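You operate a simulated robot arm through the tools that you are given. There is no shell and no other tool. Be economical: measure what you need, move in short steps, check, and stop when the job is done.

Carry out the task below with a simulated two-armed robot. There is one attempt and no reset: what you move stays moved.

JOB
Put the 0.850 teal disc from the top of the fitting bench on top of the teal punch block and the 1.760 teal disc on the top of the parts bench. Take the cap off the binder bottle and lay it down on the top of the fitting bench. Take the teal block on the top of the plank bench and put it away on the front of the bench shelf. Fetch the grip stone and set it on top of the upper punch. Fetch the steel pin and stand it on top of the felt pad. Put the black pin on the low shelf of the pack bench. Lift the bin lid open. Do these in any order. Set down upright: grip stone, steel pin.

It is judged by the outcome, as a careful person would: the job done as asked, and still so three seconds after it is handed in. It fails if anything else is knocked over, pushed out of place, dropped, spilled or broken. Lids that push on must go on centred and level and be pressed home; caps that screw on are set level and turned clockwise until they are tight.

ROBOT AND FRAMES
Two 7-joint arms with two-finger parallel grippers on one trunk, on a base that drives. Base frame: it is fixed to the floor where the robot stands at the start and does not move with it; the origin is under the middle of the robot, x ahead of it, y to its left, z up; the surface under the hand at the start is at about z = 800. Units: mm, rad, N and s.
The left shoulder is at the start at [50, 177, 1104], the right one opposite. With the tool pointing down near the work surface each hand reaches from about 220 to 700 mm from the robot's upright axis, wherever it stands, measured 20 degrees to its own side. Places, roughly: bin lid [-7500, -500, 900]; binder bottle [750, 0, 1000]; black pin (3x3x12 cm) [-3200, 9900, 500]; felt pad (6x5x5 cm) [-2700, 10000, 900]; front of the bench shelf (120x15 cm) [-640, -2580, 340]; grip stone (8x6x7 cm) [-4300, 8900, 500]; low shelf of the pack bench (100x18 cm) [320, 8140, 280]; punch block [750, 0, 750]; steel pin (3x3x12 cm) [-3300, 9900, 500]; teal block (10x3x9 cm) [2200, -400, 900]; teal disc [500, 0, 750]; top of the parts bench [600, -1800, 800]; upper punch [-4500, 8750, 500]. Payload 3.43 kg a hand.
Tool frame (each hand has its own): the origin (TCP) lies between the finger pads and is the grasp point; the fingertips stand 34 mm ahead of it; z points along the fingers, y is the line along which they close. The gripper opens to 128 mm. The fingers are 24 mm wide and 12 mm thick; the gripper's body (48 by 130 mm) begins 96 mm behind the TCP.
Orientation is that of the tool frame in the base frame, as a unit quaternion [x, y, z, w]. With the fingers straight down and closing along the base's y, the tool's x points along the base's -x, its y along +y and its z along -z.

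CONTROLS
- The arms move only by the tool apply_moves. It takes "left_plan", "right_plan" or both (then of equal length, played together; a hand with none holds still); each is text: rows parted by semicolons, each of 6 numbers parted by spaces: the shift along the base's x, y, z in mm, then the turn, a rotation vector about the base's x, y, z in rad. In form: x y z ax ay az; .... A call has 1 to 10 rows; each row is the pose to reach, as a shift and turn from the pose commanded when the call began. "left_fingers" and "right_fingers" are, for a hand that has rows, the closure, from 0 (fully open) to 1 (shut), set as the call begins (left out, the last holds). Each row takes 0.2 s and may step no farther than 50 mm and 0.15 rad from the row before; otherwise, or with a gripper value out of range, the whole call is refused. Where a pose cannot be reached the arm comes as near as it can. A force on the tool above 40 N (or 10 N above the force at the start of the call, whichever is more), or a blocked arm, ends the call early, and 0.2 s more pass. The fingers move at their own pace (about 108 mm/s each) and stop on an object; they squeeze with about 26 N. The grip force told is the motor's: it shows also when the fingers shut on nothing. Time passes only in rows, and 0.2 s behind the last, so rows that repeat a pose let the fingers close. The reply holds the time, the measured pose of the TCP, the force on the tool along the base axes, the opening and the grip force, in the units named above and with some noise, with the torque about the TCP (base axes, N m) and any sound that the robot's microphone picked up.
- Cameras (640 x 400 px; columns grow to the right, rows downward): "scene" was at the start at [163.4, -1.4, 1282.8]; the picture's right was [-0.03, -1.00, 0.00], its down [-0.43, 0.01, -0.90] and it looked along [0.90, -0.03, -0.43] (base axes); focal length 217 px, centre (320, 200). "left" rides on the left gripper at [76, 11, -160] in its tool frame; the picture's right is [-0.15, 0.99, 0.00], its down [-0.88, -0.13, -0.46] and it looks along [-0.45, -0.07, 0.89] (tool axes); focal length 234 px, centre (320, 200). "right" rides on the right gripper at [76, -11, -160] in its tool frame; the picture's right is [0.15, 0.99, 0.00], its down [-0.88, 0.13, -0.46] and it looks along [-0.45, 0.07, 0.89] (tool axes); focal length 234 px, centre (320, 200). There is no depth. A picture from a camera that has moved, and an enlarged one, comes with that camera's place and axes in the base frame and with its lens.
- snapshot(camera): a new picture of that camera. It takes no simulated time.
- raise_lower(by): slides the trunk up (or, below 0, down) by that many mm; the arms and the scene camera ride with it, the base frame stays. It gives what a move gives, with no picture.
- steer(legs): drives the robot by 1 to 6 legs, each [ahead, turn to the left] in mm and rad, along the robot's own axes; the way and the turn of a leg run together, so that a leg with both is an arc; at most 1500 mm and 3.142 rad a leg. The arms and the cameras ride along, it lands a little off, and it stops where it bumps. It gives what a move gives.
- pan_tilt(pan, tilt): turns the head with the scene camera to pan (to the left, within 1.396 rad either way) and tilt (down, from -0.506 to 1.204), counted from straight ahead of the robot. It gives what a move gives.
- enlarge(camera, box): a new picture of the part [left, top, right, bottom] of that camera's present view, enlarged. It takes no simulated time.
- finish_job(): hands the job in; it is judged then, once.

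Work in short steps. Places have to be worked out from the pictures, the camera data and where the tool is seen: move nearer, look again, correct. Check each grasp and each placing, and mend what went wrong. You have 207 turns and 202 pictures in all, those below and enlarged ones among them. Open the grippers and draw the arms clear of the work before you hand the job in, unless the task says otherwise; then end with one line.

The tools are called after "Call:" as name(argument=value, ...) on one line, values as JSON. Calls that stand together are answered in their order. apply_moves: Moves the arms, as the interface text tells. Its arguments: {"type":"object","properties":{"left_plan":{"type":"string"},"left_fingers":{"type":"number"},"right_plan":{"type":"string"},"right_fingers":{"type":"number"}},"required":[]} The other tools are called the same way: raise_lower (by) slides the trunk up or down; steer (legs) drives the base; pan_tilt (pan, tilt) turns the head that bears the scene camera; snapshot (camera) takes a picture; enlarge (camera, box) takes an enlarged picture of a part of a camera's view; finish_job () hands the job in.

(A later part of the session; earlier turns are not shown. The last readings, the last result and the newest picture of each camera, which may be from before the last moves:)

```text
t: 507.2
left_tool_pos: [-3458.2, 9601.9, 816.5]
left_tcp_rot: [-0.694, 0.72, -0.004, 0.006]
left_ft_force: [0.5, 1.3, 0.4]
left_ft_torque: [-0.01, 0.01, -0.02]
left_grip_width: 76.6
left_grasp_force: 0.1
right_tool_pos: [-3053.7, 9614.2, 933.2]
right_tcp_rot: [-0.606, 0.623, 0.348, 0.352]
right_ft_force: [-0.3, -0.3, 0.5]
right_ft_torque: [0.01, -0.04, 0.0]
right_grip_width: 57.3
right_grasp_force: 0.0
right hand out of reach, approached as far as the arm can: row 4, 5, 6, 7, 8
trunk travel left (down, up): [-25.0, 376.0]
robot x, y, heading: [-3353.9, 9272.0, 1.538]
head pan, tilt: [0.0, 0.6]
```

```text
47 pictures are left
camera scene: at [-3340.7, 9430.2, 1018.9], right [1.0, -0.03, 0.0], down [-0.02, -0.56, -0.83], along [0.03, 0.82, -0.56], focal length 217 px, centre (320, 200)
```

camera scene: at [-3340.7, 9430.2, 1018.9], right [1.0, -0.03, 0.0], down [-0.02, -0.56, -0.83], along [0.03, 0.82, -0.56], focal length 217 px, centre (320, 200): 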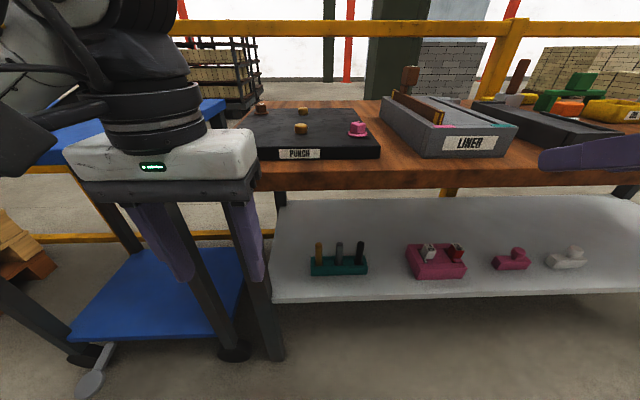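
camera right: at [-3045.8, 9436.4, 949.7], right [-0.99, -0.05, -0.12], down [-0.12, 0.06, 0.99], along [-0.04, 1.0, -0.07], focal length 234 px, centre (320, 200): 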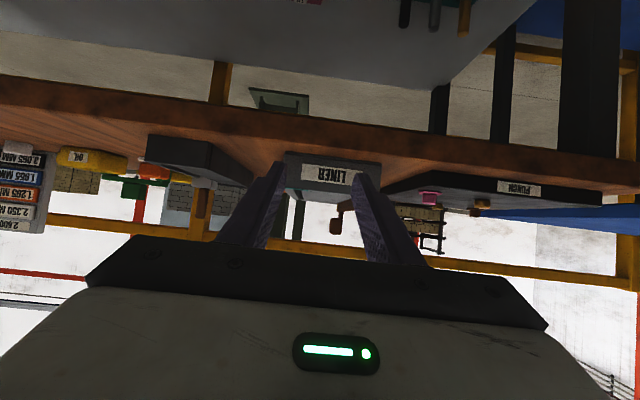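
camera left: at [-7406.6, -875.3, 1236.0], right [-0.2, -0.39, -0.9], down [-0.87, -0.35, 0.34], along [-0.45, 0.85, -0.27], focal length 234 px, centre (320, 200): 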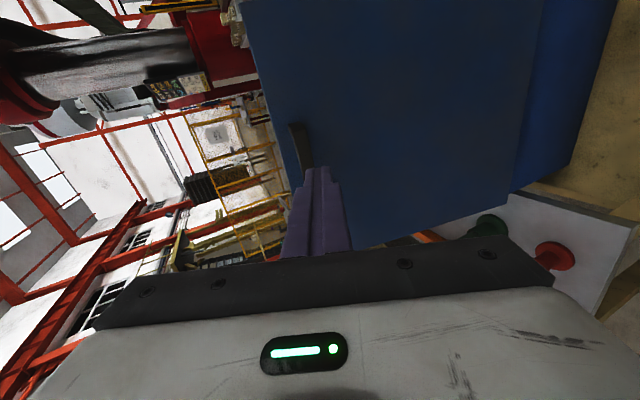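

Triangulated: black pin top ≈(-3197,9900,535), steel ≈(-3259,9890,541). I straighten the base slightly and bring the right hand down outside the bench, in line with the black pin.

Call:
steer(legs=[[0, 0.03]])

Call:
apply_moves(right_plan="-20 5 -35 0 0 0; -40 8 -70 0 0 0; -60 10 -105 0 0 0; -80 12 -140 0 0 0; -100 14 -175 0 0 0; -120 16 -210 0 0 0; -140 18 -245 0 0 0; -148 20 -283 0 0 0; -148 20 -283 0 0 0")

Call:
snapshot(camera="right")

```text
t: 507.9
left_tool_pos: [-3466.4, 9598.6, 818.5]
left_tcp_rot: [-0.705, 0.709, -0.003, 0.006]
left_ft_force: [-0.3, 0.1, -1.4]
left_ft_torque: [0.01, 0.02, -0.02]
left_grip_width: 77.1
left_grasp_force: 0.0
right_tool_pos: [-3063.5, 9621.9, 931.1]
right_tcp_rot: [0.615, -0.615, -0.353, -0.346]
right_ft_force: [-1.1, -0.7, 0.0]
right_ft_torque: [0.0, -0.01, 0.0]
right_grip_width: 57.3
right_grasp_force: 0.1
trunk travel left (down, up): [-25.0, 376.0]
robot x, y, heading: [-3347.5, 9269.4, 1.574]
head pan, tilt: [0.0, 0.6]
```

```text
t: 509.9
left_tool_pos: [-3465.2, 9598.3, 818.8]
left_tcp_rot: [-0.705, 0.709, -0.004, 0.006]
left_ft_force: [-0.1, -0.1, 0.1]
left_ft_torque: [0.0, -0.03, 0.0]
left_grip_width: 76.9
left_grasp_force: 0.0
right_tool_pos: [-3243.1, 9670.4, 625.2]
right_tcp_rot: [-0.615, 0.615, 0.353, 0.345]
right_ft_force: [-0.8, -0.6, -0.7]
right_ft_torque: [0.0, 0.02, 0.04]
right_grip_width: 57.7
right_grasp_force: 0.1
right hand out of reach, approached as far as the arm can: row 1, 2, 3, 4, 5, 6, 7, 8, 9
trunk travel left (down, up): [-25.0, 376.0]
robot x, y, heading: [-3349.1, 9270.6, 1.568]
head pan, tilt: [0.0, 0.6]
```

```text
46 pictures are left
camera right: at [-3230.1, 9494.4, 643.6], right [-0.99, -0.08, -0.12], down [-0.12, 0.06, 0.99], along [-0.07, 0.99, -0.07], focal length 234 px, centre (320, 200)
```

right: 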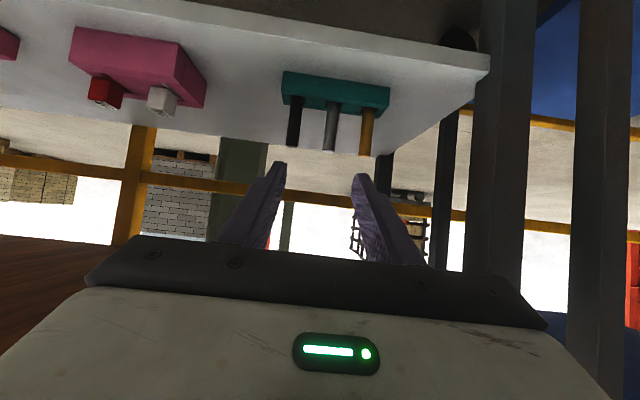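

The arm is at its inner limit there, so I back the base 60 mm, then go to staging in line with the black pin at ≈(-3201,9898).

Call:
steer(legs=[[-60, 0]])

Call:
apply_moves(right_plan="10 40 -12 0 0 0; 20 80 -24 0 0 0; 30 120 -36 0 0 0; 40 160 -48 0 0 0; 40 160 -48 0 0 0")

Call:
snapshot(camera="right")

```text
t: 510.9
left_tool_pos: [-3466.4, 9540.1, 817.7]
left_tcp_rot: [-0.704, 0.71, -0.003, 0.006]
left_ft_force: [-0.4, -0.2, -0.5]
left_ft_torque: [0.0, -0.01, 0.01]
left_grip_width: 76.9
left_grasp_force: 0.1
right_tool_pos: [-3243.1, 9612.4, 626.7]
right_tcp_rot: [-0.615, 0.615, 0.353, 0.346]
right_ft_force: [0.3, -0.7, -0.2]
right_ft_torque: [0.01, 0.0, 0.0]
right_grip_width: 57.4
right_grasp_force: 0.0
trunk travel left (down, up): [-25.0, 376.0]
robot x, y, heading: [-3346.8, 9210.2, 1.571]
head pan, tilt: [0.0, 0.6]
```

```text
t: 512.1
left_tool_pos: [-3467.3, 9538.8, 818.1]
left_tcp_rot: [-0.705, 0.71, -0.004, 0.006]
left_ft_force: [0.1, -0.5, 0.8]
left_ft_torque: [-0.02, 0.03, 0.0]
left_grip_width: 76.8
left_grasp_force: 0.1
right_tool_pos: [-3202.2, 9771.5, 577.7]
right_tcp_rot: [-0.614, 0.615, 0.352, 0.346]
right_ft_force: [-0.1, -0.4, 0.7]
right_ft_torque: [-0.01, -0.01, 0.0]
right_grip_width: 57.6
right_grasp_force: 0.1
trunk travel left (down, up): [-25.0, 376.0]
robot x, y, heading: [-3346.8, 9210.6, 1.565]
head pan, tilt: [0.0, 0.6]
```

```text
45 pictures are left
camera right: at [-3188.8, 9593.9, 595.1], right [-0.99, -0.08, -0.12], down [-0.12, 0.06, 0.99], along [-0.07, 1.0, -0.07], focal length 234 px, centre (320, 200)
```

right: 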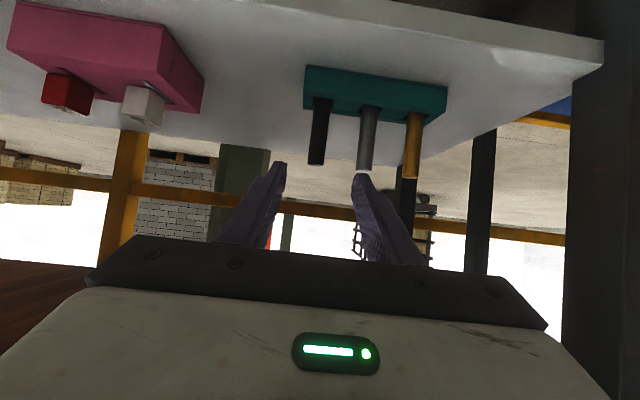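

The black pin is on the tool's line: exposed from z≈441 to 527 at (-3199,9898). I advance and grip at z≈497.

Call:
apply_moves(right_plan="2 0 -7 0 0 0; 2 40 -30 0 0 0; 2 80 -53 0 0 0; 2 110 -71 0 0 0; 2 126 -80 0 0 0; 2 126 -80 0 0 0")

Call:
apply_moves(right_plan="0 0 0 0 0 0; 0 0 0 0 0 0; 0 0 0 0 0 0", right_fingers=1)

Call:
snapshot(camera="right")

```text
t: 513.5
left_tool_pos: [-3466.0, 9541.1, 817.7]
left_tcp_rot: [-0.704, 0.71, -0.004, 0.006]
left_ft_force: [0.1, -1.0, 0.3]
left_ft_torque: [0.0, 0.0, -0.02]
left_grip_width: 76.9
left_grasp_force: 0.0
right_tool_pos: [-3200.9, 9898.3, 498.8]
right_tcp_rot: [-0.615, 0.615, 0.352, 0.345]
right_ft_force: [-0.2, -0.2, -0.5]
right_ft_torque: [-0.02, -0.02, 0.04]
right_grip_width: 57.6
right_grasp_force: 0.0
trunk travel left (down, up): [-25.0, 376.0]
robot x, y, heading: [-3348.5, 9211.5, 1.566]
head pan, tilt: [0.0, 0.6]
```

```text
t: 514.3
left_tool_pos: [-3467.0, 9540.1, 816.8]
left_tcp_rot: [-0.705, 0.709, -0.004, 0.006]
left_ft_force: [0.3, -1.0, 0.0]
left_ft_torque: [0.02, 0.02, 0.01]
left_grip_width: 76.8
left_grasp_force: 0.1
right_tool_pos: [-3199.4, 9896.9, 500.6]
right_tcp_rot: [-0.614, 0.616, 0.352, 0.346]
right_ft_force: [0.8, 0.1, -0.3]
right_ft_torque: [-0.05, -0.11, -0.09]
right_grip_width: 20.4
right_grasp_force: 26.4
trunk travel left (down, up): [-25.0, 376.0]
robot x, y, heading: [-3348.1, 9209.6, 1.564]
head pan, tilt: [0.0, 0.6]
```

```text
44 pictures are left
camera right: at [-3186.9, 9720.6, 516.6], right [-0.99, -0.08, -0.12], down [-0.12, 0.06, 0.99], along [-0.07, 1.0, -0.07], focal length 234 px, centre (320, 200)
```

right: 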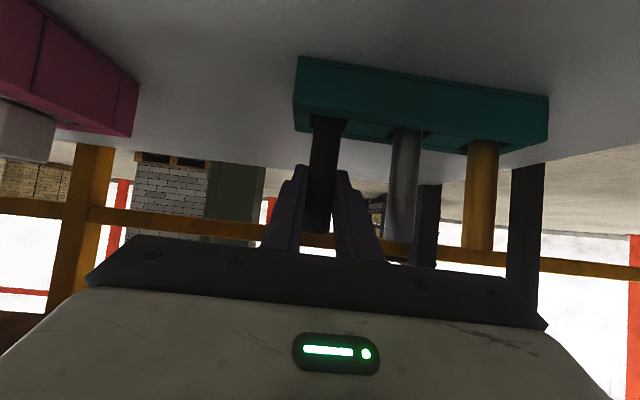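

The black pin is gripped (20.4 mm). I lift it out vertically, then withdraw.

Call:
apply_moves(right_plan="0 0 15 0 0 0; 0 0 30 0 0 0; 0 0 45 0 0 0; 0 0 60 0 0 0; 0 0 60 0 0 0; 0 -30 60 0 0 0; 0 -70 60 0 0 0; 0 -110 60 0 0 0; 0 -150 60 0 0 0; 0 -190 60 0 0 0")

Call:
snapshot(camera="right")

```text
t: 516.5
left_tool_pos: [-3466.4, 9540.2, 817.8]
left_tcp_rot: [-0.705, 0.71, -0.004, 0.006]
left_ft_force: [0.3, 0.1, 0.1]
left_ft_torque: [0.01, -0.01, -0.03]
left_grip_width: 77.0
left_grasp_force: 0.2
right_tool_pos: [-3200.1, 9709.8, 560.3]
right_tcp_rot: [-0.614, 0.615, 0.353, 0.346]
right_ft_force: [1.2, 0.6, -1.9]
right_ft_torque: [0.0, -0.13, -0.07]
right_grip_width: 19.8
right_grasp_force: 25.7
trunk travel left (down, up): [-25.0, 376.0]
robot x, y, heading: [-3350.0, 9209.8, 1.57]
head pan, tilt: [0.0, 0.6]
```

```text
43 pictures are left
camera right: at [-3187.3, 9533.1, 576.4], right [-0.99, -0.08, -0.12], down [-0.12, 0.06, 0.99], along [-0.07, 1.0, -0.07], focal length 234 px, centre (320, 200)
```

right: 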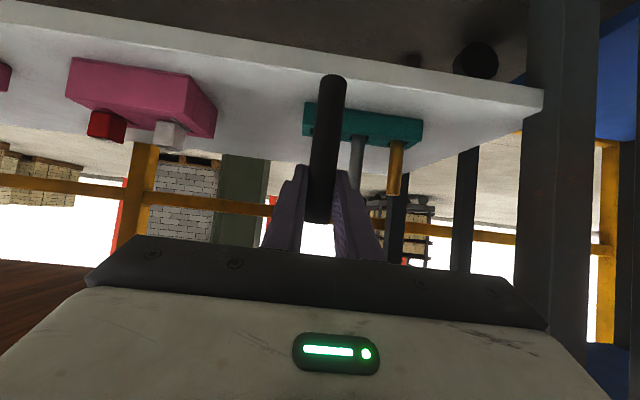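

The black pin is out and the rack is undisturbed. I shift the base right by ~230 mm so the left hand can take the steel pin.

Call:
steer(legs=[[-350, 0], [0, -0.58], [415, 0], [0, 0.58]])

Call:
apply_moves(left_plan="0 17 -24 0.13 0 0; 0 34 -48 0.26 0 0; 0 51 -72 0.39 0 0; 0 68 -96 0.52 0 0; 0 85 -120 0.65 0 0; 0 102 -144 0.78 0 0; 0 119 -168 0.91 0 0; 0 136 -195 1.05 0 0; 0 136 -195 1.05 0 0", left_fingers=0.55)

Call:
snapshot(camera="left")

```text
t: 524.2
left_tool_pos: [-3227.5, 9546.3, 818.0]
left_tcp_rot: [-0.701, 0.713, -0.004, 0.007]
left_ft_force: [-0.8, 0.5, -0.1]
left_ft_torque: [-0.03, 0.02, 0.0]
left_grip_width: 76.9
left_grasp_force: 0.1
right_tool_pos: [-2961.5, 9714.0, 559.5]
right_tcp_rot: [-0.612, 0.618, 0.352, 0.348]
right_ft_force: [0.5, 0.7, -1.8]
right_ft_torque: [0.0, 0.03, 0.04]
right_grip_width: 20.9
right_grasp_force: 26.0
trunk travel left (down, up): [-25.0, 376.0]
robot x, y, heading: [-3116.9, 9215.7, 1.556]
head pan, tilt: [0.0, 0.6]
```

```text
t: 526.2
left_tool_pos: [-3228.7, 9682.6, 624.5]
left_tcp_rot: [-0.603, 0.619, 0.354, 0.357]
left_ft_force: [0.6, 0.9, 0.2]
left_ft_torque: [0.01, 0.02, 0.0]
left_grip_width: 57.4
left_grasp_force: 0.0
right_tool_pos: [-2960.5, 9714.6, 560.0]
right_tcp_rot: [-0.611, 0.619, 0.35, 0.348]
right_ft_force: [0.0, 0.5, -1.5]
right_ft_torque: [0.01, 0.02, 0.03]
right_grip_width: 21.0
right_grasp_force: 26.0
trunk travel left (down, up): [-25.0, 376.0]
robot x, y, heading: [-3115.1, 9217.1, 1.554]
head pan, tilt: [0.0, 0.6]
```

```text
42 pictures are left
camera left: at [-3244.5, 9508.0, 636.3], right [-0.99, 0.09, 0.13], down [0.14, 0.04, 0.99], along [0.09, 0.99, -0.05], focal length 234 px, centre (320, 200)
```

left: 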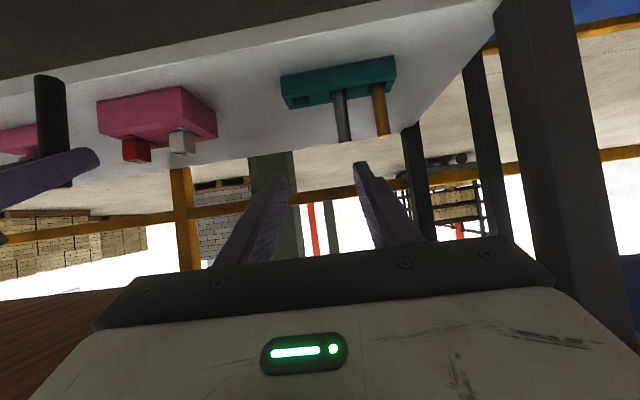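

Steel pin located at (-3264,9892), z≈445–524. I approach via staging and grip.

Call:
apply_moves(left_plan="-12 32 -21 0 0 0; -25 64 -43 0 0 0; -37 96 -64 0 0 0; -37 130 -84 0 0 0; -36 165 -104 0 0 0; -35.5 195 -121 0 0 0; -35.5 209 -129 0 0 0; -35.5 209 -129 0 0 0")

Call:
snapshot(camera="left")

```text
t: 528.0
left_tool_pos: [-3249.8, 9867.9, 517.5]
left_tcp_rot: [-0.607, 0.626, 0.349, 0.343]
left_ft_force: [-0.3, 0.2, -0.5]
left_ft_torque: [0.03, 0.0, 0.01]
left_grip_width: 57.6
left_grasp_force: 0.0
left hand out of reach, approached as far as the arm can: row 2, 3, 4, 5, 6, 7, 8
right_tool_pos: [-2960.6, 9714.4, 558.2]
right_tcp_rot: [-0.611, 0.618, 0.352, 0.348]
right_ft_force: [0.6, -0.2, -1.7]
right_ft_torque: [0.02, 0.02, -0.01]
right_grip_width: 20.8
right_grasp_force: 26.4
trunk travel left (down, up): [-25.0, 376.0]
robot x, y, heading: [-3107.8, 9214.5, 1.554]
head pan, tilt: [0.0, 0.6]
```

```text
41 pictures are left
camera left: at [-3263.2, 9693.5, 536.6], right [-0.98, 0.09, 0.15], down [0.15, 0.07, 0.99], along [0.08, 0.99, -0.08], focal length 234 px, centre (320, 200)
```

left: 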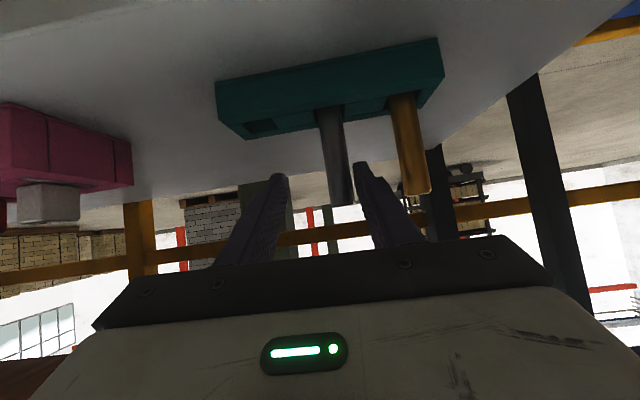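

The left arm is ~25 mm short. I back the base 40 mm to reset, centre on the pin, then drive the base in.

Call:
steer(legs=[[-40, 0]])

Call:
apply_moves(left_plan="-7 -10 -8 0 0 0; -14 -20 -16 0 0 0; -14 -20 -16 0 0 0")

Call:
snapshot(camera="left")

```text
t: 528.9
left_tool_pos: [-3249.3, 9829.7, 517.7]
left_tcp_rot: [-0.607, 0.626, 0.349, 0.343]
left_ft_force: [-0.4, 0.0, -0.2]
left_ft_torque: [-0.02, 0.07, 0.02]
left_grip_width: 57.6
left_grasp_force: 0.1
right_tool_pos: [-2960.6, 9673.8, 558.1]
right_tcp_rot: [-0.611, 0.618, 0.351, 0.347]
right_ft_force: [-0.5, 1.1, -1.5]
right_ft_torque: [-0.03, 0.02, 0.02]
right_grip_width: 20.6
right_grasp_force: 26.0
trunk travel left (down, up): [-25.0, 376.0]
robot x, y, heading: [-3114.7, 9178.1, 1.552]
head pan, tilt: [0.0, 0.6]
```

```text
t: 529.6
left_tool_pos: [-3249.7, 9815.0, 510.2]
left_tcp_rot: [-0.611, 0.625, 0.35, 0.336]
left_ft_force: [0.4, 0.0, -0.4]
left_ft_torque: [0.03, 0.02, 0.01]
left_grip_width: 58.0
left_grasp_force: 0.1
left hand out of reach, approached as far as the arm can: row 1, 2, 3
right_tool_pos: [-2960.3, 9674.3, 558.6]
right_tcp_rot: [-0.611, 0.619, 0.35, 0.348]
right_ft_force: [-0.5, -0.2, -1.7]
right_ft_torque: [0.0, 0.0, 0.01]
right_grip_width: 20.9
right_grasp_force: 25.7
trunk travel left (down, up): [-25.0, 376.0]
robot x, y, heading: [-3113.7, 9178.0, 1.556]
head pan, tilt: [0.0, 0.6]
```

```text
40 pictures are left
camera left: at [-3262.7, 9640.1, 530.7], right [-0.98, 0.09, 0.15], down [0.16, 0.08, 0.98], along [0.07, 0.99, -0.09], focal length 234 px, centre (320, 200)
```

left: 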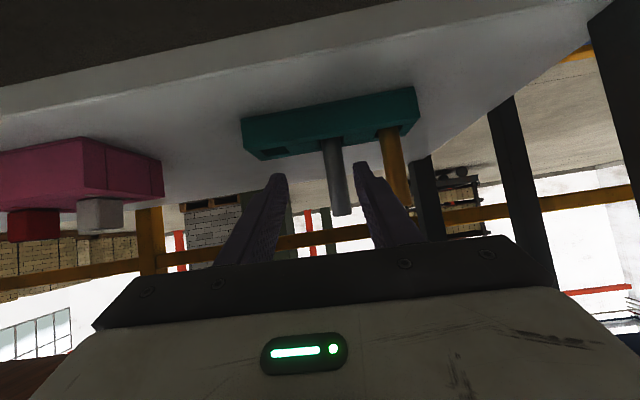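

I fine-tune with the base instead: lower the trunk 14 mm, rotate 0.022 rad left, then drive in 80 mm.

Call:
raise_lower(by=-14)

Call:
steer(legs=[[0, 0.022]])

Call:
steer(legs=[[50, 0]])

Call:
snapshot(camera="left")

```text
t: 530.3
left_tool_pos: [-3250.6, 9815.7, 497.9]
left_tcp_rot: [-0.611, 0.625, 0.349, 0.337]
left_ft_force: [0.1, 0.9, 1.0]
left_ft_torque: [0.02, -0.03, -0.03]
left_grip_width: 57.4
left_grasp_force: 0.1
right_tool_pos: [-2960.6, 9675.1, 546.5]
right_tcp_rot: [-0.611, 0.618, 0.352, 0.349]
right_ft_force: [-0.3, -0.1, -2.2]
right_ft_torque: [-0.03, -0.07, 0.0]
right_grip_width: 20.8
right_grasp_force: 25.6
trunk travel left (down, up): [-11.0, 390.0]
robot x, y, heading: [-3111.4, 9177.2, 1.552]
head pan, tilt: [0.0, 0.6]
```

```text
t: 531.0
left_tool_pos: [-3263.9, 9811.0, 498.0]
left_tcp_rot: [-0.617, 0.619, 0.353, 0.333]
left_ft_force: [0.6, 0.1, 0.2]
left_ft_torque: [-0.03, 0.01, 0.03]
left_grip_width: 57.5
left_grasp_force: 0.1
right_tool_pos: [-2970.7, 9677.3, 545.6]
right_tcp_rot: [0.617, -0.612, -0.354, -0.347]
right_ft_force: [0.9, -0.2, -1.4]
right_ft_torque: [-0.03, 0.02, 0.01]
right_grip_width: 20.9
right_grasp_force: 26.4
trunk travel left (down, up): [-11.0, 390.0]
robot x, y, heading: [-3114.3, 9177.2, 1.579]
head pan, tilt: [0.0, 0.6]
```

```text
t: 531.9
left_tool_pos: [-3265.2, 9861.4, 497.6]
left_tcp_rot: [-0.617, 0.619, 0.353, 0.334]
left_ft_force: [0.0, 0.1, -0.5]
left_ft_torque: [0.02, 0.02, -0.03]
left_grip_width: 57.8
left_grasp_force: 0.1
right_tool_pos: [-2971.4, 9727.2, 546.0]
right_tcp_rot: [0.617, -0.611, -0.354, -0.346]
right_ft_force: [0.4, -0.2, -2.4]
right_ft_torque: [0.02, -0.01, -0.05]
right_grip_width: 20.8
right_grasp_force: 25.7
trunk travel left (down, up): [-11.0, 390.0]
robot x, y, heading: [-3111.7, 9229.1, 1.578]
head pan, tilt: [0.0, 0.6]
```

```text
39 pictures are left
camera left: at [-3273.7, 9686.3, 517.1], right [-0.99, 0.06, 0.15], down [0.15, 0.08, 0.98], along [0.05, 0.99, -0.09], focal length 234 px, centre (320, 200)
```

left: 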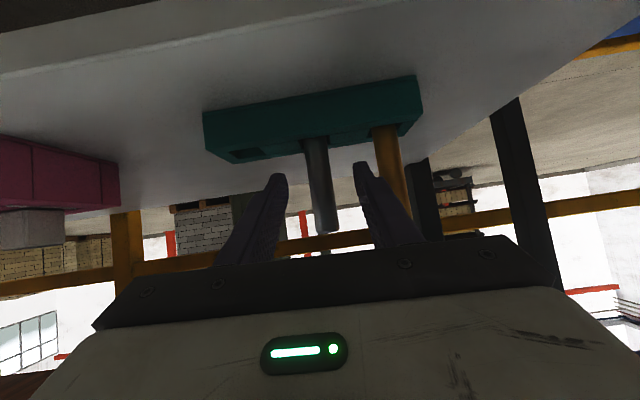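

Centred. I drive in 31 mm more, close, and lift with the trunk.

Call:
steer(legs=[[31, 0]])

Call:
apply_moves(left_plan="0 0 0 0 0 0; 0 0 0 0 0 0; 0 0 0 0 0 0", left_fingers=1)

Call:
raise_lower(by=60)

Call:
snapshot(camera="left")

```text
t: 532.8
left_tool_pos: [-3265.7, 9892.1, 497.0]
left_tcp_rot: [0.619, -0.618, -0.353, -0.333]
left_ft_force: [-0.2, -0.3, 0.8]
left_ft_torque: [0.02, 0.03, 0.03]
left_grip_width: 57.5
left_grasp_force: 0.0
right_tool_pos: [-2973.3, 9757.8, 545.5]
right_tcp_rot: [0.618, -0.611, -0.354, -0.346]
right_ft_force: [-1.3, -0.1, -1.8]
right_ft_torque: [-0.01, 0.0, 0.01]
right_grip_width: 20.7
right_grasp_force: 25.8
trunk travel left (down, up): [-11.0, 390.0]
robot x, y, heading: [-3113.0, 9260.9, 1.569]
head pan, tilt: [0.0, 0.6]
```

```text
t: 533.6
left_tool_pos: [-3265.0, 9892.7, 496.3]
left_tcp_rot: [0.619, -0.618, -0.353, -0.332]
left_ft_force: [-0.8, -0.1, -0.7]
left_ft_torque: [-0.04, 0.0, -0.03]
left_grip_width: 20.4
left_grasp_force: 26.4
right_tool_pos: [-2973.2, 9759.2, 547.1]
right_tcp_rot: [0.617, -0.611, -0.354, -0.346]
right_ft_force: [0.4, -0.6, -1.0]
right_ft_torque: [-0.02, -0.03, -0.01]
right_grip_width: 21.1
right_grasp_force: 25.8
trunk travel left (down, up): [-11.0, 390.0]
robot x, y, heading: [-3115.4, 9258.3, 1.58]
head pan, tilt: [0.0, 0.6]
```

```text
t: 534.6
left_tool_pos: [-3265.1, 9893.4, 556.6]
left_tcp_rot: [-0.618, 0.619, 0.354, 0.332]
left_ft_force: [0.4, 0.1, -1.0]
left_ft_torque: [-0.03, 0.02, 0.0]
left_grip_width: 20.8
left_grasp_force: 26.0
right_tool_pos: [-2972.9, 9760.0, 604.6]
right_tcp_rot: [0.618, -0.611, -0.355, -0.345]
right_ft_force: [-0.8, 0.0, -1.7]
right_ft_torque: [0.01, -0.05, -0.02]
right_grip_width: 21.1
right_grasp_force: 26.2
trunk travel left (down, up): [-71.0, 330.0]
robot x, y, heading: [-3117.1, 9256.0, 1.58]
head pan, tilt: [0.0, 0.6]
```

```text
38 pictures are left
camera left: at [-3273.7, 9717.9, 576.4], right [-0.99, 0.06, 0.15], down [0.16, 0.08, 0.98], along [0.05, 0.99, -0.09], focal length 234 px, centre (320, 200)
```

left: 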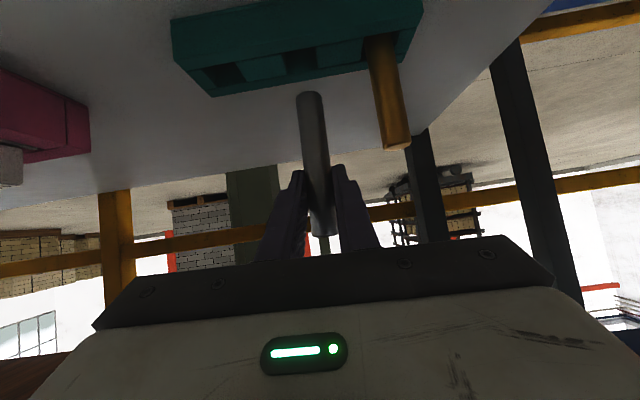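

The steel pin is out. I back away, raise the trunk and both hands for the bench-top work.

Call:
steer(legs=[[-420, 0]])

Call:
raise_lower(by=320)

Call:
apply_moves(left_plan="0 0 40 0 0 0; 0 0 80 0 0 0; 0 0 120 0 0 0; 0 -10 150 0 0 0; 0 -20 170 0 0 0; 0 -20 170 0 0 0", right_plan="0 0 40 0 0 0; 0 0 80 0 0 0; 0 0 120 0 0 0; 0 0 160 0 0 0; 0 0 200 0 0 0; 0 0 200 0 0 0")

Call:
steer(legs=[[0, -1.57], [600, 0], [0, 1.57]])

Call:
pan_tilt(pan=0.1, tilt=0.4)

Call:
snapshot(camera="scene")

```text
t: 537.2
left_tool_pos: [-3263.3, 9475.5, 556.4]
left_tcp_rot: [0.618, -0.618, -0.354, -0.332]
left_ft_force: [-0.8, -0.5, -2.4]
left_ft_torque: [-0.03, 0.0, 0.0]
left_grip_width: 20.9
left_grasp_force: 25.8
right_tool_pos: [-2969.5, 9341.4, 604.9]
right_tcp_rot: [0.618, -0.611, -0.355, -0.345]
right_ft_force: [0.0, -0.2, -1.5]
right_ft_torque: [-0.04, -0.01, 0.01]
right_grip_width: 20.8
right_grasp_force: 25.7
trunk travel left (down, up): [-71.0, 330.0]
robot x, y, heading: [-3112.0, 8839.8, 1.579]
head pan, tilt: [0.0, 0.6]
```

```text
t: 540.3
left_tool_pos: [-3262.6, 9474.4, 876.4]
left_tcp_rot: [0.619, -0.618, -0.354, -0.332]
left_ft_force: [0.4, 0.8, -2.0]
left_ft_torque: [0.0, 0.01, 0.02]
left_grip_width: 20.8
left_grasp_force: 25.8
right_tool_pos: [-2970.3, 9340.9, 926.3]
right_tcp_rot: [0.619, -0.611, -0.355, -0.344]
right_ft_force: [0.4, -0.7, -2.5]
right_ft_torque: [-0.01, 0.01, -0.01]
right_grip_width: 20.8
right_grasp_force: 26.6
trunk travel left (down, up): [-391.0, 10.0]
robot x, y, heading: [-3107.9, 8838.5, 1.576]
head pan, tilt: [0.0, 0.6]
```

```text
t: 541.7
left_tool_pos: [-3261.5, 9455.6, 1046.8]
left_tcp_rot: [0.619, -0.618, -0.354, -0.331]
left_ft_force: [-0.7, 0.1, -2.1]
left_ft_torque: [-0.03, -0.01, 0.0]
left_grip_width: 21.0
left_grasp_force: 25.8
right_tool_pos: [-2967.7, 9340.9, 1125.3]
right_tcp_rot: [0.618, -0.611, -0.355, -0.344]
right_ft_force: [-0.7, 1.4, -2.1]
right_ft_torque: [-0.02, 0.01, -0.04]
right_grip_width: 20.7
right_grasp_force: 26.0
trunk travel left (down, up): [-391.0, 10.0]
robot x, y, heading: [-3110.9, 8842.6, 1.583]
head pan, tilt: [0.0, 0.6]
```

```text
t: 552.8
left_tool_pos: [-2671.9, 9468.7, 1046.5]
left_tcp_rot: [0.625, -0.612, -0.357, -0.328]
left_ft_force: [-0.3, -0.2, -2.2]
left_ft_torque: [-0.04, 0.0, 0.03]
left_grip_width: 20.8
left_grasp_force: 25.6
right_tool_pos: [-2374.7, 9360.3, 1125.3]
right_tcp_rot: [0.624, -0.604, -0.359, -0.341]
right_ft_force: [-0.5, -0.3, -1.2]
right_ft_torque: [-0.03, 0.01, -0.03]
right_grip_width: 20.9
right_grasp_force: 26.2
trunk travel left (down, up): [-391.0, 10.0]
robot x, y, heading: [-2506.1, 8859.7, 1.598]
head pan, tilt: [0.0, 0.6]
```

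```text
t: 553.5
left_tool_pos: [-2671.3, 9468.6, 1047.3]
left_tcp_rot: [0.625, -0.612, -0.356, -0.327]
left_ft_force: [0.3, 0.5, -1.3]
left_ft_torque: [-0.05, -0.04, 0.02]
left_grip_width: 21.0
left_grasp_force: 25.9
right_tool_pos: [-2375.2, 9360.0, 1124.4]
right_tcp_rot: [0.625, -0.605, -0.358, -0.341]
right_ft_force: [-0.8, -0.5, -2.2]
right_ft_torque: [-0.01, -0.02, 0.01]
right_grip_width: 20.8
right_grasp_force: 26.1
trunk travel left (down, up): [-391.0, 10.0]
robot x, y, heading: [-2506.5, 8856.1, 1.6]
head pan, tilt: [0.099, 0.4]
```

```text
37 pictures are left
camera scene: at [-2520.3, 9019.8, 1403.0], right [0.99, 0.13, 0.0], down [0.05, -0.39, -0.92], along [-0.12, 0.91, -0.39], focal length 217 px, centre (320, 200)
```

scene: 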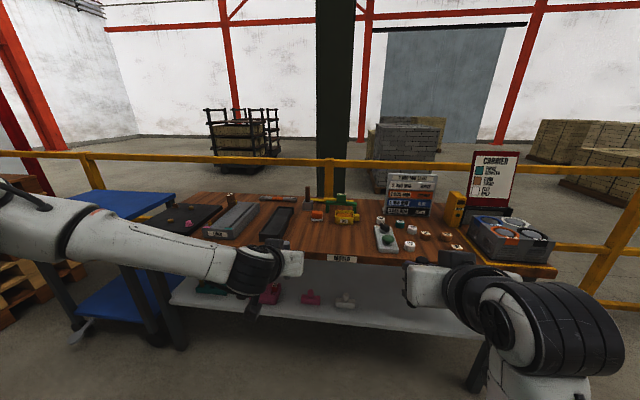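

The pad is at ≈(-2666,10006), top z≈900. I square the heading and drive forward 470 mm, then look with the left wrist camera.

Call:
steer(legs=[[0, -0.03], [470, 0]])

Call:
snapshot(camera="scene")

Call:
snapshot(camera="left")

```text
t: 556.7
left_tool_pos: [-2651.9, 9941.9, 1046.9]
left_tcp_rot: [-0.615, 0.621, 0.352, 0.334]
left_ft_force: [0.3, 0.6, -1.2]
left_ft_torque: [-0.04, -0.02, 0.02]
left_grip_width: 20.7
left_grasp_force: 25.5
right_tool_pos: [-2358.7, 9826.0, 1124.2]
right_tcp_rot: [-0.614, 0.615, 0.353, 0.347]
right_ft_force: [0.1, 0.0, -3.0]
right_ft_torque: [-0.04, 0.0, -0.01]
right_grip_width: 20.8
right_grasp_force: 25.7
trunk travel left (down, up): [-391.0, 10.0]
robot x, y, heading: [-2507.5, 9325.1, 1.572]
head pan, tilt: [0.099, 0.4]
```

```text
36 pictures are left
camera scene: at [-2514.7, 9490.9, 1403.0], right [1.0, 0.1, 0.0], down [0.04, -0.39, -0.92], along [-0.09, 0.92, -0.39], focal length 217 px, centre (320, 200)
```

scene: 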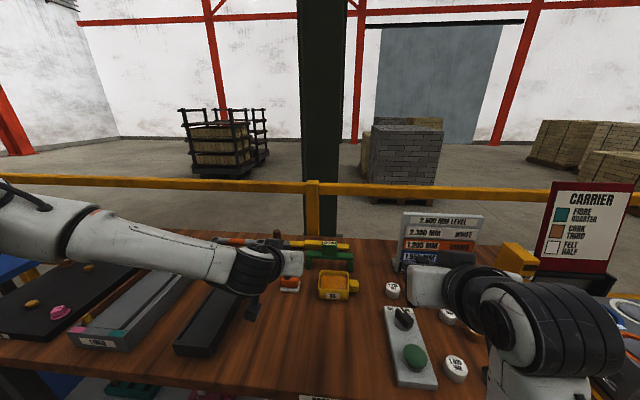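

```text
35 pictures are left
camera left: at [-2662.2, 9768.5, 1067.0], right [-0.99, 0.07, 0.15], down [0.16, 0.08, 0.98], along [0.06, 0.99, -0.09], focal length 234 px, centre (320, 200)
```

left: 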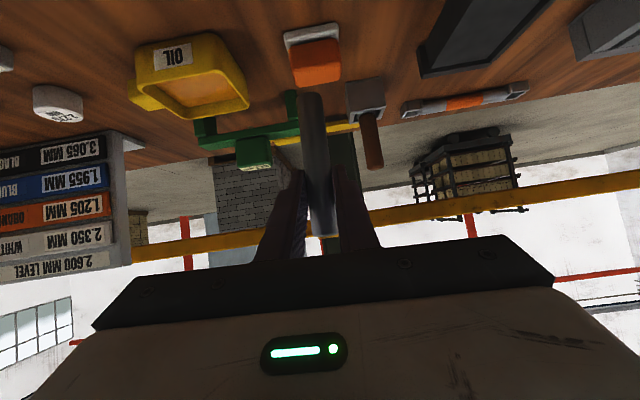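

The pad (white base, orange top) is ahead. I enlarge to locate its top face precisely.

Call:
enlarge(camera="left", box=[240, 0, 400, 110])

Call:
enlarge(camera="scene", box=[220, 220, 380, 320])

```text
3.64 times, centred on (320, 55) of left
camera zoom: at [-2662.2, 9768.5, 1067.0], right [-0.99, 0.07, 0.15], down [0.16, 0.08, 0.98], along [0.06, 0.99, -0.09], focal length 852 px, centre (320, 727)
```

zoom: 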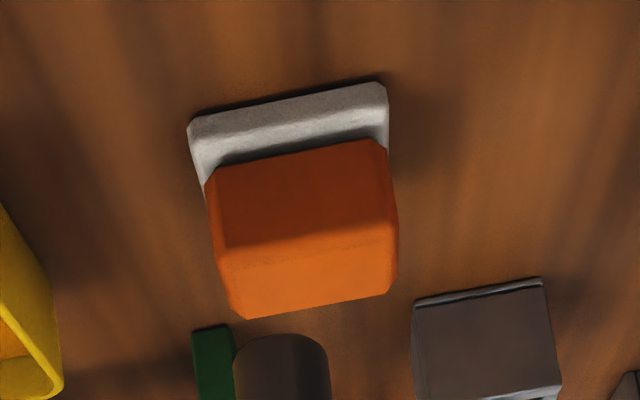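

```text
4.00 times, centred on (300, 270) of scene
camera zoom: at [-2514.7, 9490.9, 1403.0], right [1.0, 0.1, 0.0], down [0.04, -0.39, -0.92], along [-0.09, 0.92, -0.39], focal length 870 px, centre (400, -80)
```

zoom: 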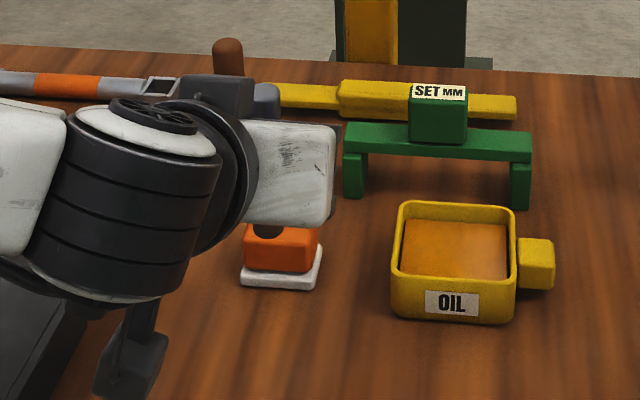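

The pad's top face is at ≈(-2665,10041,892). I drive 100 mm forward so the pin is over it, then correct x.

Call:
steer(legs=[[99, 0]])

Call:
apply_moves(left_plan="-6 0 -10 0 0 0; -13 0 -25 0 0 0; -13 0 -40 0 0 0; -13 0 -40 0 0 0")

Call:
enlarge(camera="left", box=[200, 0, 440, 150])

Call:
enlarge(camera="scene", box=[180, 220, 340, 320])

```text
t: 557.8
left_tool_pos: [-2651.9, 10043.4, 1046.8]
left_tcp_rot: [-0.615, 0.622, 0.351, 0.333]
left_ft_force: [1.1, 0.6, -2.3]
left_ft_torque: [-0.03, -0.06, 0.0]
left_grip_width: 20.7
left_grasp_force: 26.0
right_tool_pos: [-2358.9, 9926.7, 1124.4]
right_tcp_rot: [0.615, -0.615, -0.352, -0.346]
right_ft_force: [-0.2, 0.9, -1.6]
right_ft_torque: [-0.01, 0.0, 0.01]
right_grip_width: 20.8
right_grasp_force: 25.5
trunk travel left (down, up): [-391.0, 10.0]
robot x, y, heading: [-2506.8, 9424.4, 1.575]
head pan, tilt: [0.099, 0.4]
```

```text
t: 558.8
left_tool_pos: [-2664.9, 10042.1, 1007.4]
left_tcp_rot: [-0.615, 0.621, 0.353, 0.334]
left_ft_force: [-0.1, -0.6, -2.1]
left_ft_torque: [-0.03, 0.0, 0.0]
left_grip_width: 20.6
left_grasp_force: 25.5
right_tool_pos: [-2358.8, 9925.3, 1125.3]
right_tcp_rot: [0.615, -0.614, -0.353, -0.347]
right_ft_force: [-0.2, 0.2, -2.9]
right_ft_torque: [-0.03, -0.01, 0.02]
right_grip_width: 20.7
right_grasp_force: 26.0
trunk travel left (down, up): [-391.0, 10.0]
robot x, y, heading: [-2506.4, 9423.5, 1.565]
head pan, tilt: [0.099, 0.4]
```

```text
2.67 times, centred on (320, 75) of left
camera zoom: at [-2674.8, 9867.2, 1027.7], right [-0.99, 0.07, 0.15], down [0.16, 0.08, 0.98], along [0.06, 0.99, -0.09], focal length 624 px, centre (320, 533)
```

zoom: 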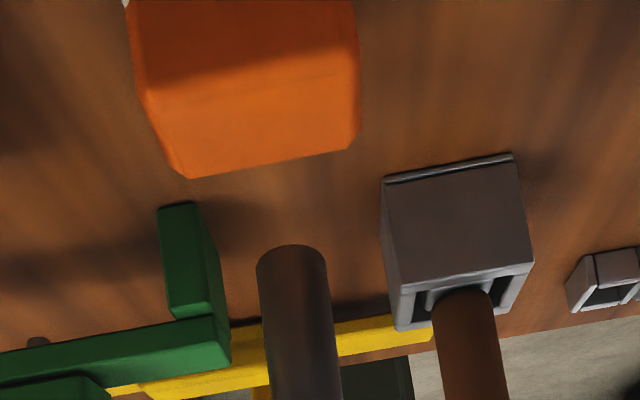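

```text
4.00 times, centred on (260, 270) of scene
camera zoom: at [-2514.4, 9589.8, 1403.1], right [1.0, 0.1, 0.0], down [0.04, -0.39, -0.92], along [-0.09, 0.92, -0.39], focal length 870 px, centre (560, -80)
```

zoom: 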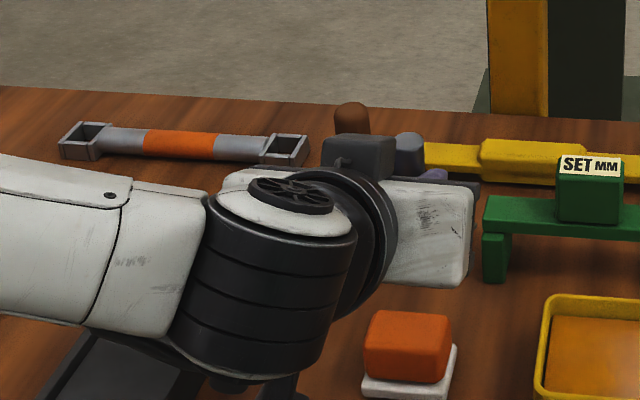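

Both views agree on the pad's top centre (-2665,10036,893). I shift 6 mm back and lower in stages.

Call:
apply_moves(left_plan="0 -3 -8 0 0 0; 0 -6 -16 0 0 0; 0 -6 -20 0 0 0; 0 -6 -20 0 0 0")

Call:
apply_moves(left_plan="0 0 -3 0 0 0; 0 0 -6 0 0 0; 0 0 -6 0 0 0")

Call:
enlarge(camera="left", box=[200, 0, 440, 150])

```text
t: 559.8
left_tool_pos: [-2665.2, 10037.0, 989.3]
left_tcp_rot: [-0.615, 0.621, 0.353, 0.334]
left_ft_force: [0.3, -0.6, 3.9]
left_ft_torque: [-0.08, -0.04, 0.0]
left_grip_width: 20.9
left_grasp_force: 25.3
right_tool_pos: [-2357.7, 9925.2, 1124.7]
right_tcp_rot: [0.616, -0.614, -0.353, -0.346]
right_ft_force: [0.4, 0.0, -2.1]
right_ft_torque: [-0.01, -0.02, 0.02]
right_grip_width: 20.9
right_grasp_force: 25.8
trunk travel left (down, up): [-391.0, 10.0]
robot x, y, heading: [-2507.7, 9425.4, 1.572]
head pan, tilt: [0.099, 0.4]
```

```text
t: 560.6
left_tool_pos: [-2664.7, 10036.8, 983.8]
left_tcp_rot: [-0.613, 0.621, 0.354, 0.337]
left_ft_force: [-0.6, 3.1, 18.3]
left_ft_torque: [0.29, -0.02, 0.02]
left_grip_width: 21.2
left_grasp_force: 25.7
right_tool_pos: [-2358.6, 9925.0, 1125.7]
right_tcp_rot: [0.615, -0.614, -0.353, -0.347]
right_ft_force: [0.5, -0.1, -1.9]
right_ft_torque: [0.0, 0.03, 0.0]
right_grip_width: 21.0
right_grasp_force: 26.0
trunk travel left (down, up): [-391.0, 10.0]
robot x, y, heading: [-2504.7, 9426.0, 1.573]
head pan, tilt: [0.099, 0.4]
```

```text
2.67 times, centred on (320, 75) of left
camera zoom: at [-2674.6, 9861.9, 1003.7], right [-0.99, 0.07, 0.15], down [0.16, 0.07, 0.98], along [0.06, 0.99, -0.08], focal length 624 px, centre (320, 533)
```

zoom: 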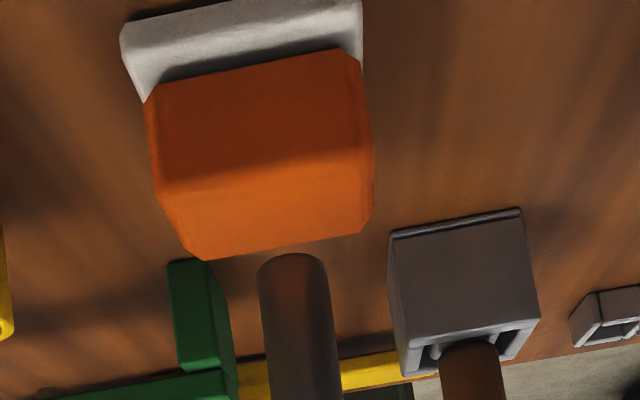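

The pin touched only the pad's rear edge: the pad top is really at z≈908, centred near y≈10016. I lift, move 20 mm back, and look again.

Call:
apply_moves(left_plan="0 0 10 0 0 0; 0 0 18 0 0 0; 1 -10 18 0 0 0; 2 -20 18 0 0 0; 2 -20 18 0 0 0")

Call:
enlarge(camera="left", box=[200, 0, 440, 150])

```text
t: 561.8
left_tool_pos: [-2663.1, 10016.0, 997.3]
left_tcp_rot: [-0.615, 0.622, 0.352, 0.334]
left_ft_force: [0.2, -0.1, -2.1]
left_ft_torque: [-0.03, -0.02, 0.03]
left_grip_width: 20.9
left_grasp_force: 25.6
right_tool_pos: [-2359.3, 9926.2, 1124.8]
right_tcp_rot: [0.615, -0.614, -0.354, -0.347]
right_ft_force: [0.4, -0.6, -1.9]
right_ft_torque: [-0.02, 0.02, 0.0]
right_grip_width: 20.8
right_grasp_force: 25.9
trunk travel left (down, up): [-391.0, 10.0]
robot x, y, heading: [-2505.9, 9424.4, 1.571]
head pan, tilt: [0.099, 0.4]
```

```text
2.67 times, centred on (320, 75) of left
camera zoom: at [-2672.7, 9841.1, 1017.7], right [-0.99, 0.07, 0.15], down [0.16, 0.08, 0.98], along [0.06, 0.99, -0.09], focal length 624 px, centre (320, 533)
```

zoom: 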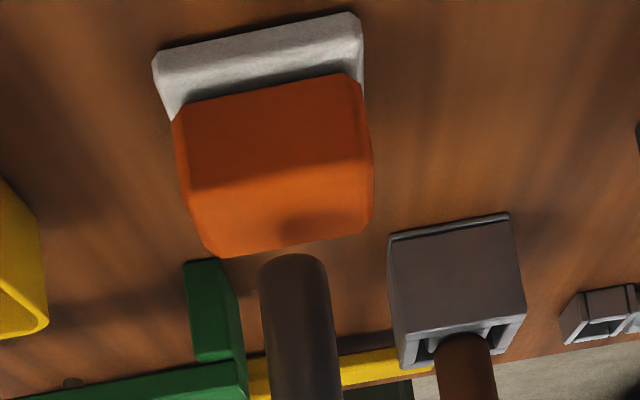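

The pin's foot and its shadow now fall on the pad's top. I lower gently to contact.

Call:
apply_moves(left_plan="0 -3 -3 0 0 0; 0 -3 -6 0 0 0; 0 -3 -6 0 0 0")

Call:
apply_moves(left_plan="0 0 -2 0 0 0; 0 0 -3 0 0 0; 0 0 -3 0 0 0")

```text
t: 562.6
left_tool_pos: [-2662.7, 10013.8, 991.8]
left_tcp_rot: [-0.614, 0.622, 0.351, 0.334]
left_ft_force: [-0.8, -0.6, -2.5]
left_ft_torque: [-0.05, 0.01, 0.02]
left_grip_width: 20.8
left_grasp_force: 26.5
right_tool_pos: [-2358.5, 9925.7, 1124.9]
right_tcp_rot: [0.615, -0.614, -0.353, -0.346]
right_ft_force: [-0.2, 0.3, -1.1]
right_ft_torque: [-0.02, 0.0, 0.02]
right_grip_width: 20.9
right_grasp_force: 25.5
trunk travel left (down, up): [-391.0, 10.0]
robot x, y, heading: [-2503.9, 9423.4, 1.572]
head pan, tilt: [0.099, 0.4]
```

```text
t: 563.4
left_tool_pos: [-2661.8, 10013.7, 988.9]
left_tcp_rot: [-0.615, 0.622, 0.351, 0.333]
left_ft_force: [0.5, 0.2, -2.5]
left_ft_torque: [-0.01, 0.0, -0.01]
left_grip_width: 20.9
left_grasp_force: 25.9
right_tool_pos: [-2358.0, 9925.7, 1125.7]
right_tcp_rot: [-0.614, 0.615, 0.353, 0.347]
right_ft_force: [0.3, 0.5, -1.9]
right_ft_torque: [-0.03, 0.01, 0.0]
right_grip_width: 20.7
right_grasp_force: 26.2
trunk travel left (down, up): [-391.0, 10.0]
robot x, y, heading: [-2507.7, 9428.5, 1.57]
head pan, tilt: [0.099, 0.4]
```

Call:
apply_moves(left_plan="0 0 -2 0 0 0; 0 0 -4 0 0 0; 0 0 -4 0 0 0")

Call:
enlarge(camera="left", box=[200, 0, 440, 150])

```text
t: 564.2
left_tool_pos: [-2663.0, 10013.7, 986.6]
left_tcp_rot: [-0.615, 0.622, 0.352, 0.333]
left_ft_force: [0.2, 0.3, -2.5]
left_ft_torque: [-0.01, 0.0, 0.0]
left_grip_width: 21.0
left_grasp_force: 26.5
right_tool_pos: [-2359.6, 9925.1, 1124.7]
right_tcp_rot: [0.614, -0.614, -0.353, -0.347]
right_ft_force: [-0.3, 0.8, -2.2]
right_ft_torque: [0.01, 0.03, -0.02]
right_grip_width: 20.6
right_grasp_force: 26.0
trunk travel left (down, up): [-391.0, 10.0]
robot x, y, heading: [-2506.7, 9426.6, 1.574]
head pan, tilt: [0.099, 0.4]
```

```text
2.67 times, centred on (320, 75) of left
camera zoom: at [-2673.0, 9839.1, 1006.1], right [-0.99, 0.07, 0.15], down [0.16, 0.08, 0.98], along [0.06, 0.99, -0.09], focal length 624 px, centre (320, 533)
```

zoom: 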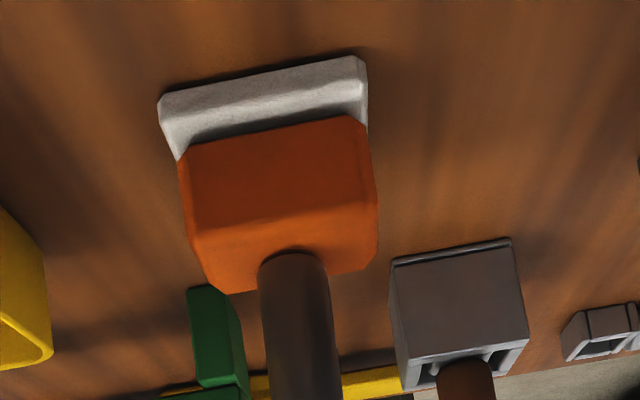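

Nearly touching, well centred. A little further down.

Call:
apply_moves(left_plan="0 0 -2 0 0 0; 0 0 -3 0 0 0; 0 0 -3 0 0 0")

```text
t: 565.0
left_tool_pos: [-2663.1, 10014.6, 985.6]
left_tcp_rot: [-0.614, 0.62, 0.353, 0.336]
left_ft_force: [-1.1, -1.6, 9.8]
left_ft_torque: [0.1, 0.0, 0.05]
left_grip_width: 20.9
left_grasp_force: 25.8
right_tool_pos: [-2358.2, 9925.0, 1126.5]
right_tcp_rot: [0.615, -0.614, -0.354, -0.346]
right_ft_force: [-0.1, 0.6, -1.8]
right_ft_torque: [-0.02, 0.02, 0.0]
right_grip_width: 20.7
right_grasp_force: 26.2
trunk travel left (down, up): [-391.0, 10.0]
robot x, y, heading: [-2507.0, 9429.2, 1.567]
head pan, tilt: [0.099, 0.4]
```

Contact (~10 N). I release by opening, then back the hand off along its axis.

Call:
apply_moves(left_plan="0 0 1 0 0 0; 0 0 1 0 0 0")

Call:
apply_moves(left_plan="0 0 0 0 0 0; 0 0 0 0 0 0; 0 0 0 0 0 0; 0 -15 9 0 0 0; 0 -45 26 0 0 0; 0 -80 46 0 0 0; 0 -115 66 0 0 0; 0 -115 66 0 0 0", left_fingers=0.6)

Call:
snapshot(camera="left")

```text
t: 565.6
left_tool_pos: [-2661.7, 10014.2, 986.2]
left_tcp_rot: [-0.615, 0.62, 0.354, 0.335]
left_ft_force: [-0.3, 1.8, 10.6]
left_ft_torque: [0.31, -0.05, 0.03]
left_grip_width: 20.9
left_grasp_force: 25.9
right_tool_pos: [-2357.2, 9924.6, 1125.8]
right_tcp_rot: [0.615, -0.614, -0.354, -0.346]
right_ft_force: [0.4, -0.8, -1.9]
right_ft_torque: [0.0, 0.01, -0.02]
right_grip_width: 20.7
right_grasp_force: 25.3
trunk travel left (down, up): [-391.0, 10.0]
robot x, y, heading: [-2504.8, 9426.6, 1.57]
head pan, tilt: [0.099, 0.4]
```

```text
t: 567.4
left_tool_pos: [-2663.0, 9897.7, 1049.9]
left_tcp_rot: [-0.615, 0.622, 0.351, 0.333]
left_ft_force: [0.4, -0.4, -0.5]
left_ft_torque: [0.0, 0.03, 0.0]
left_grip_width: 51.3
left_grasp_force: 0.1
right_tool_pos: [-2359.1, 9925.0, 1125.1]
right_tcp_rot: [-0.614, 0.615, 0.352, 0.347]
right_ft_force: [0.4, -0.3, -2.1]
right_ft_torque: [0.0, 0.0, 0.04]
right_grip_width: 20.9
right_grasp_force: 26.2
trunk travel left (down, up): [-391.0, 10.0]
robot x, y, heading: [-2501.2, 9423.7, 1.563]
head pan, tilt: [0.099, 0.4]
```

```text
27 pictures are left
camera left: at [-2673.3, 9722.6, 1070.2], right [-0.99, 0.07, 0.15], down [0.16, 0.08, 0.98], along [0.06, 0.99, -0.09], focal length 234 px, centre (320, 200)
```

left: 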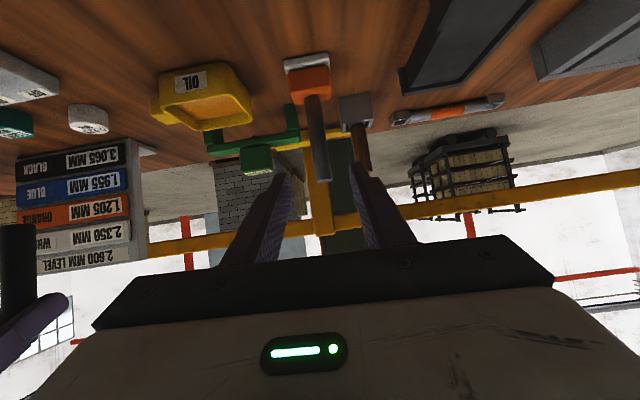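

The steel pin stands upright on the pad. I back off and drive west toward the grip stone, then look.

Call:
steer(legs=[[-560, 0], [0, 1.575], [850, 0]])

Call:
pan_tilt(pan=0.0, tilt=0.5)

Call:
snapshot(camera="scene")

```text
t: 578.5
left_tool_pos: [-3839.3, 8752.3, 1049.7]
left_tcp_rot: [0.874, -0.021, -0.485, 0.004]
left_ft_force: [0.3, 0.2, 0.2]
left_ft_torque: [-0.04, 0.02, 0.0]
left_grip_width: 51.1
left_grasp_force: 0.0
right_tool_pos: [-3856.1, 9058.2, 1125.6]
right_tcp_rot: [0.869, -0.017, -0.495, -0.005]
right_ft_force: [0.6, 0.2, -2.8]
right_ft_torque: [-0.03, -0.01, 0.03]
right_grip_width: 20.9
right_grasp_force: 25.5
trunk travel left (down, up): [-391.0, 10.0]
robot x, y, heading: [-3362.0, 8889.7, 3.096]
head pan, tilt: [0.099, 0.4]
```

```text
t: 579.2
left_tool_pos: [-3839.5, 8753.4, 1050.3]
left_tcp_rot: [0.874, -0.021, -0.485, 0.004]
left_ft_force: [0.5, -0.1, -0.2]
left_ft_torque: [-0.01, -0.03, -0.02]
left_grip_width: 51.0
left_grasp_force: 0.1
right_tool_pos: [-3855.7, 9057.4, 1125.1]
right_tcp_rot: [0.868, -0.016, -0.496, -0.005]
right_ft_force: [-0.6, -0.1, -2.1]
right_ft_torque: [-0.02, -0.01, -0.02]
right_grip_width: 20.6
right_grasp_force: 25.6
trunk travel left (down, up): [-391.0, 10.0]
robot x, y, heading: [-3359.6, 8891.9, 3.105]
head pan, tilt: [0.0, 0.499]
```

```text
26 pictures are left
camera scene: at [-3520.7, 8898.6, 1394.0], right [0.04, 1.0, 0.0], down [0.48, -0.02, -0.88], along [-0.88, 0.04, -0.48], focal length 217 px, centre (320, 200)
```

scene: 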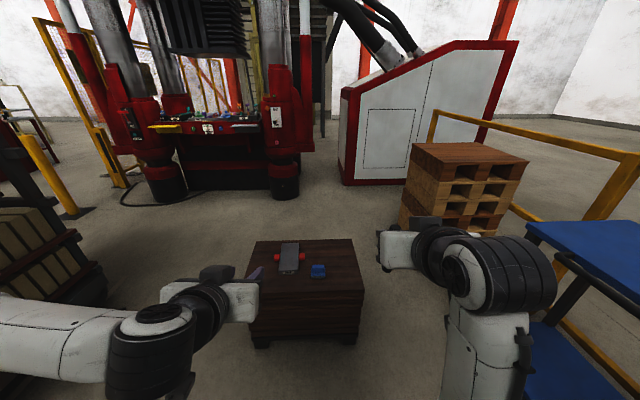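

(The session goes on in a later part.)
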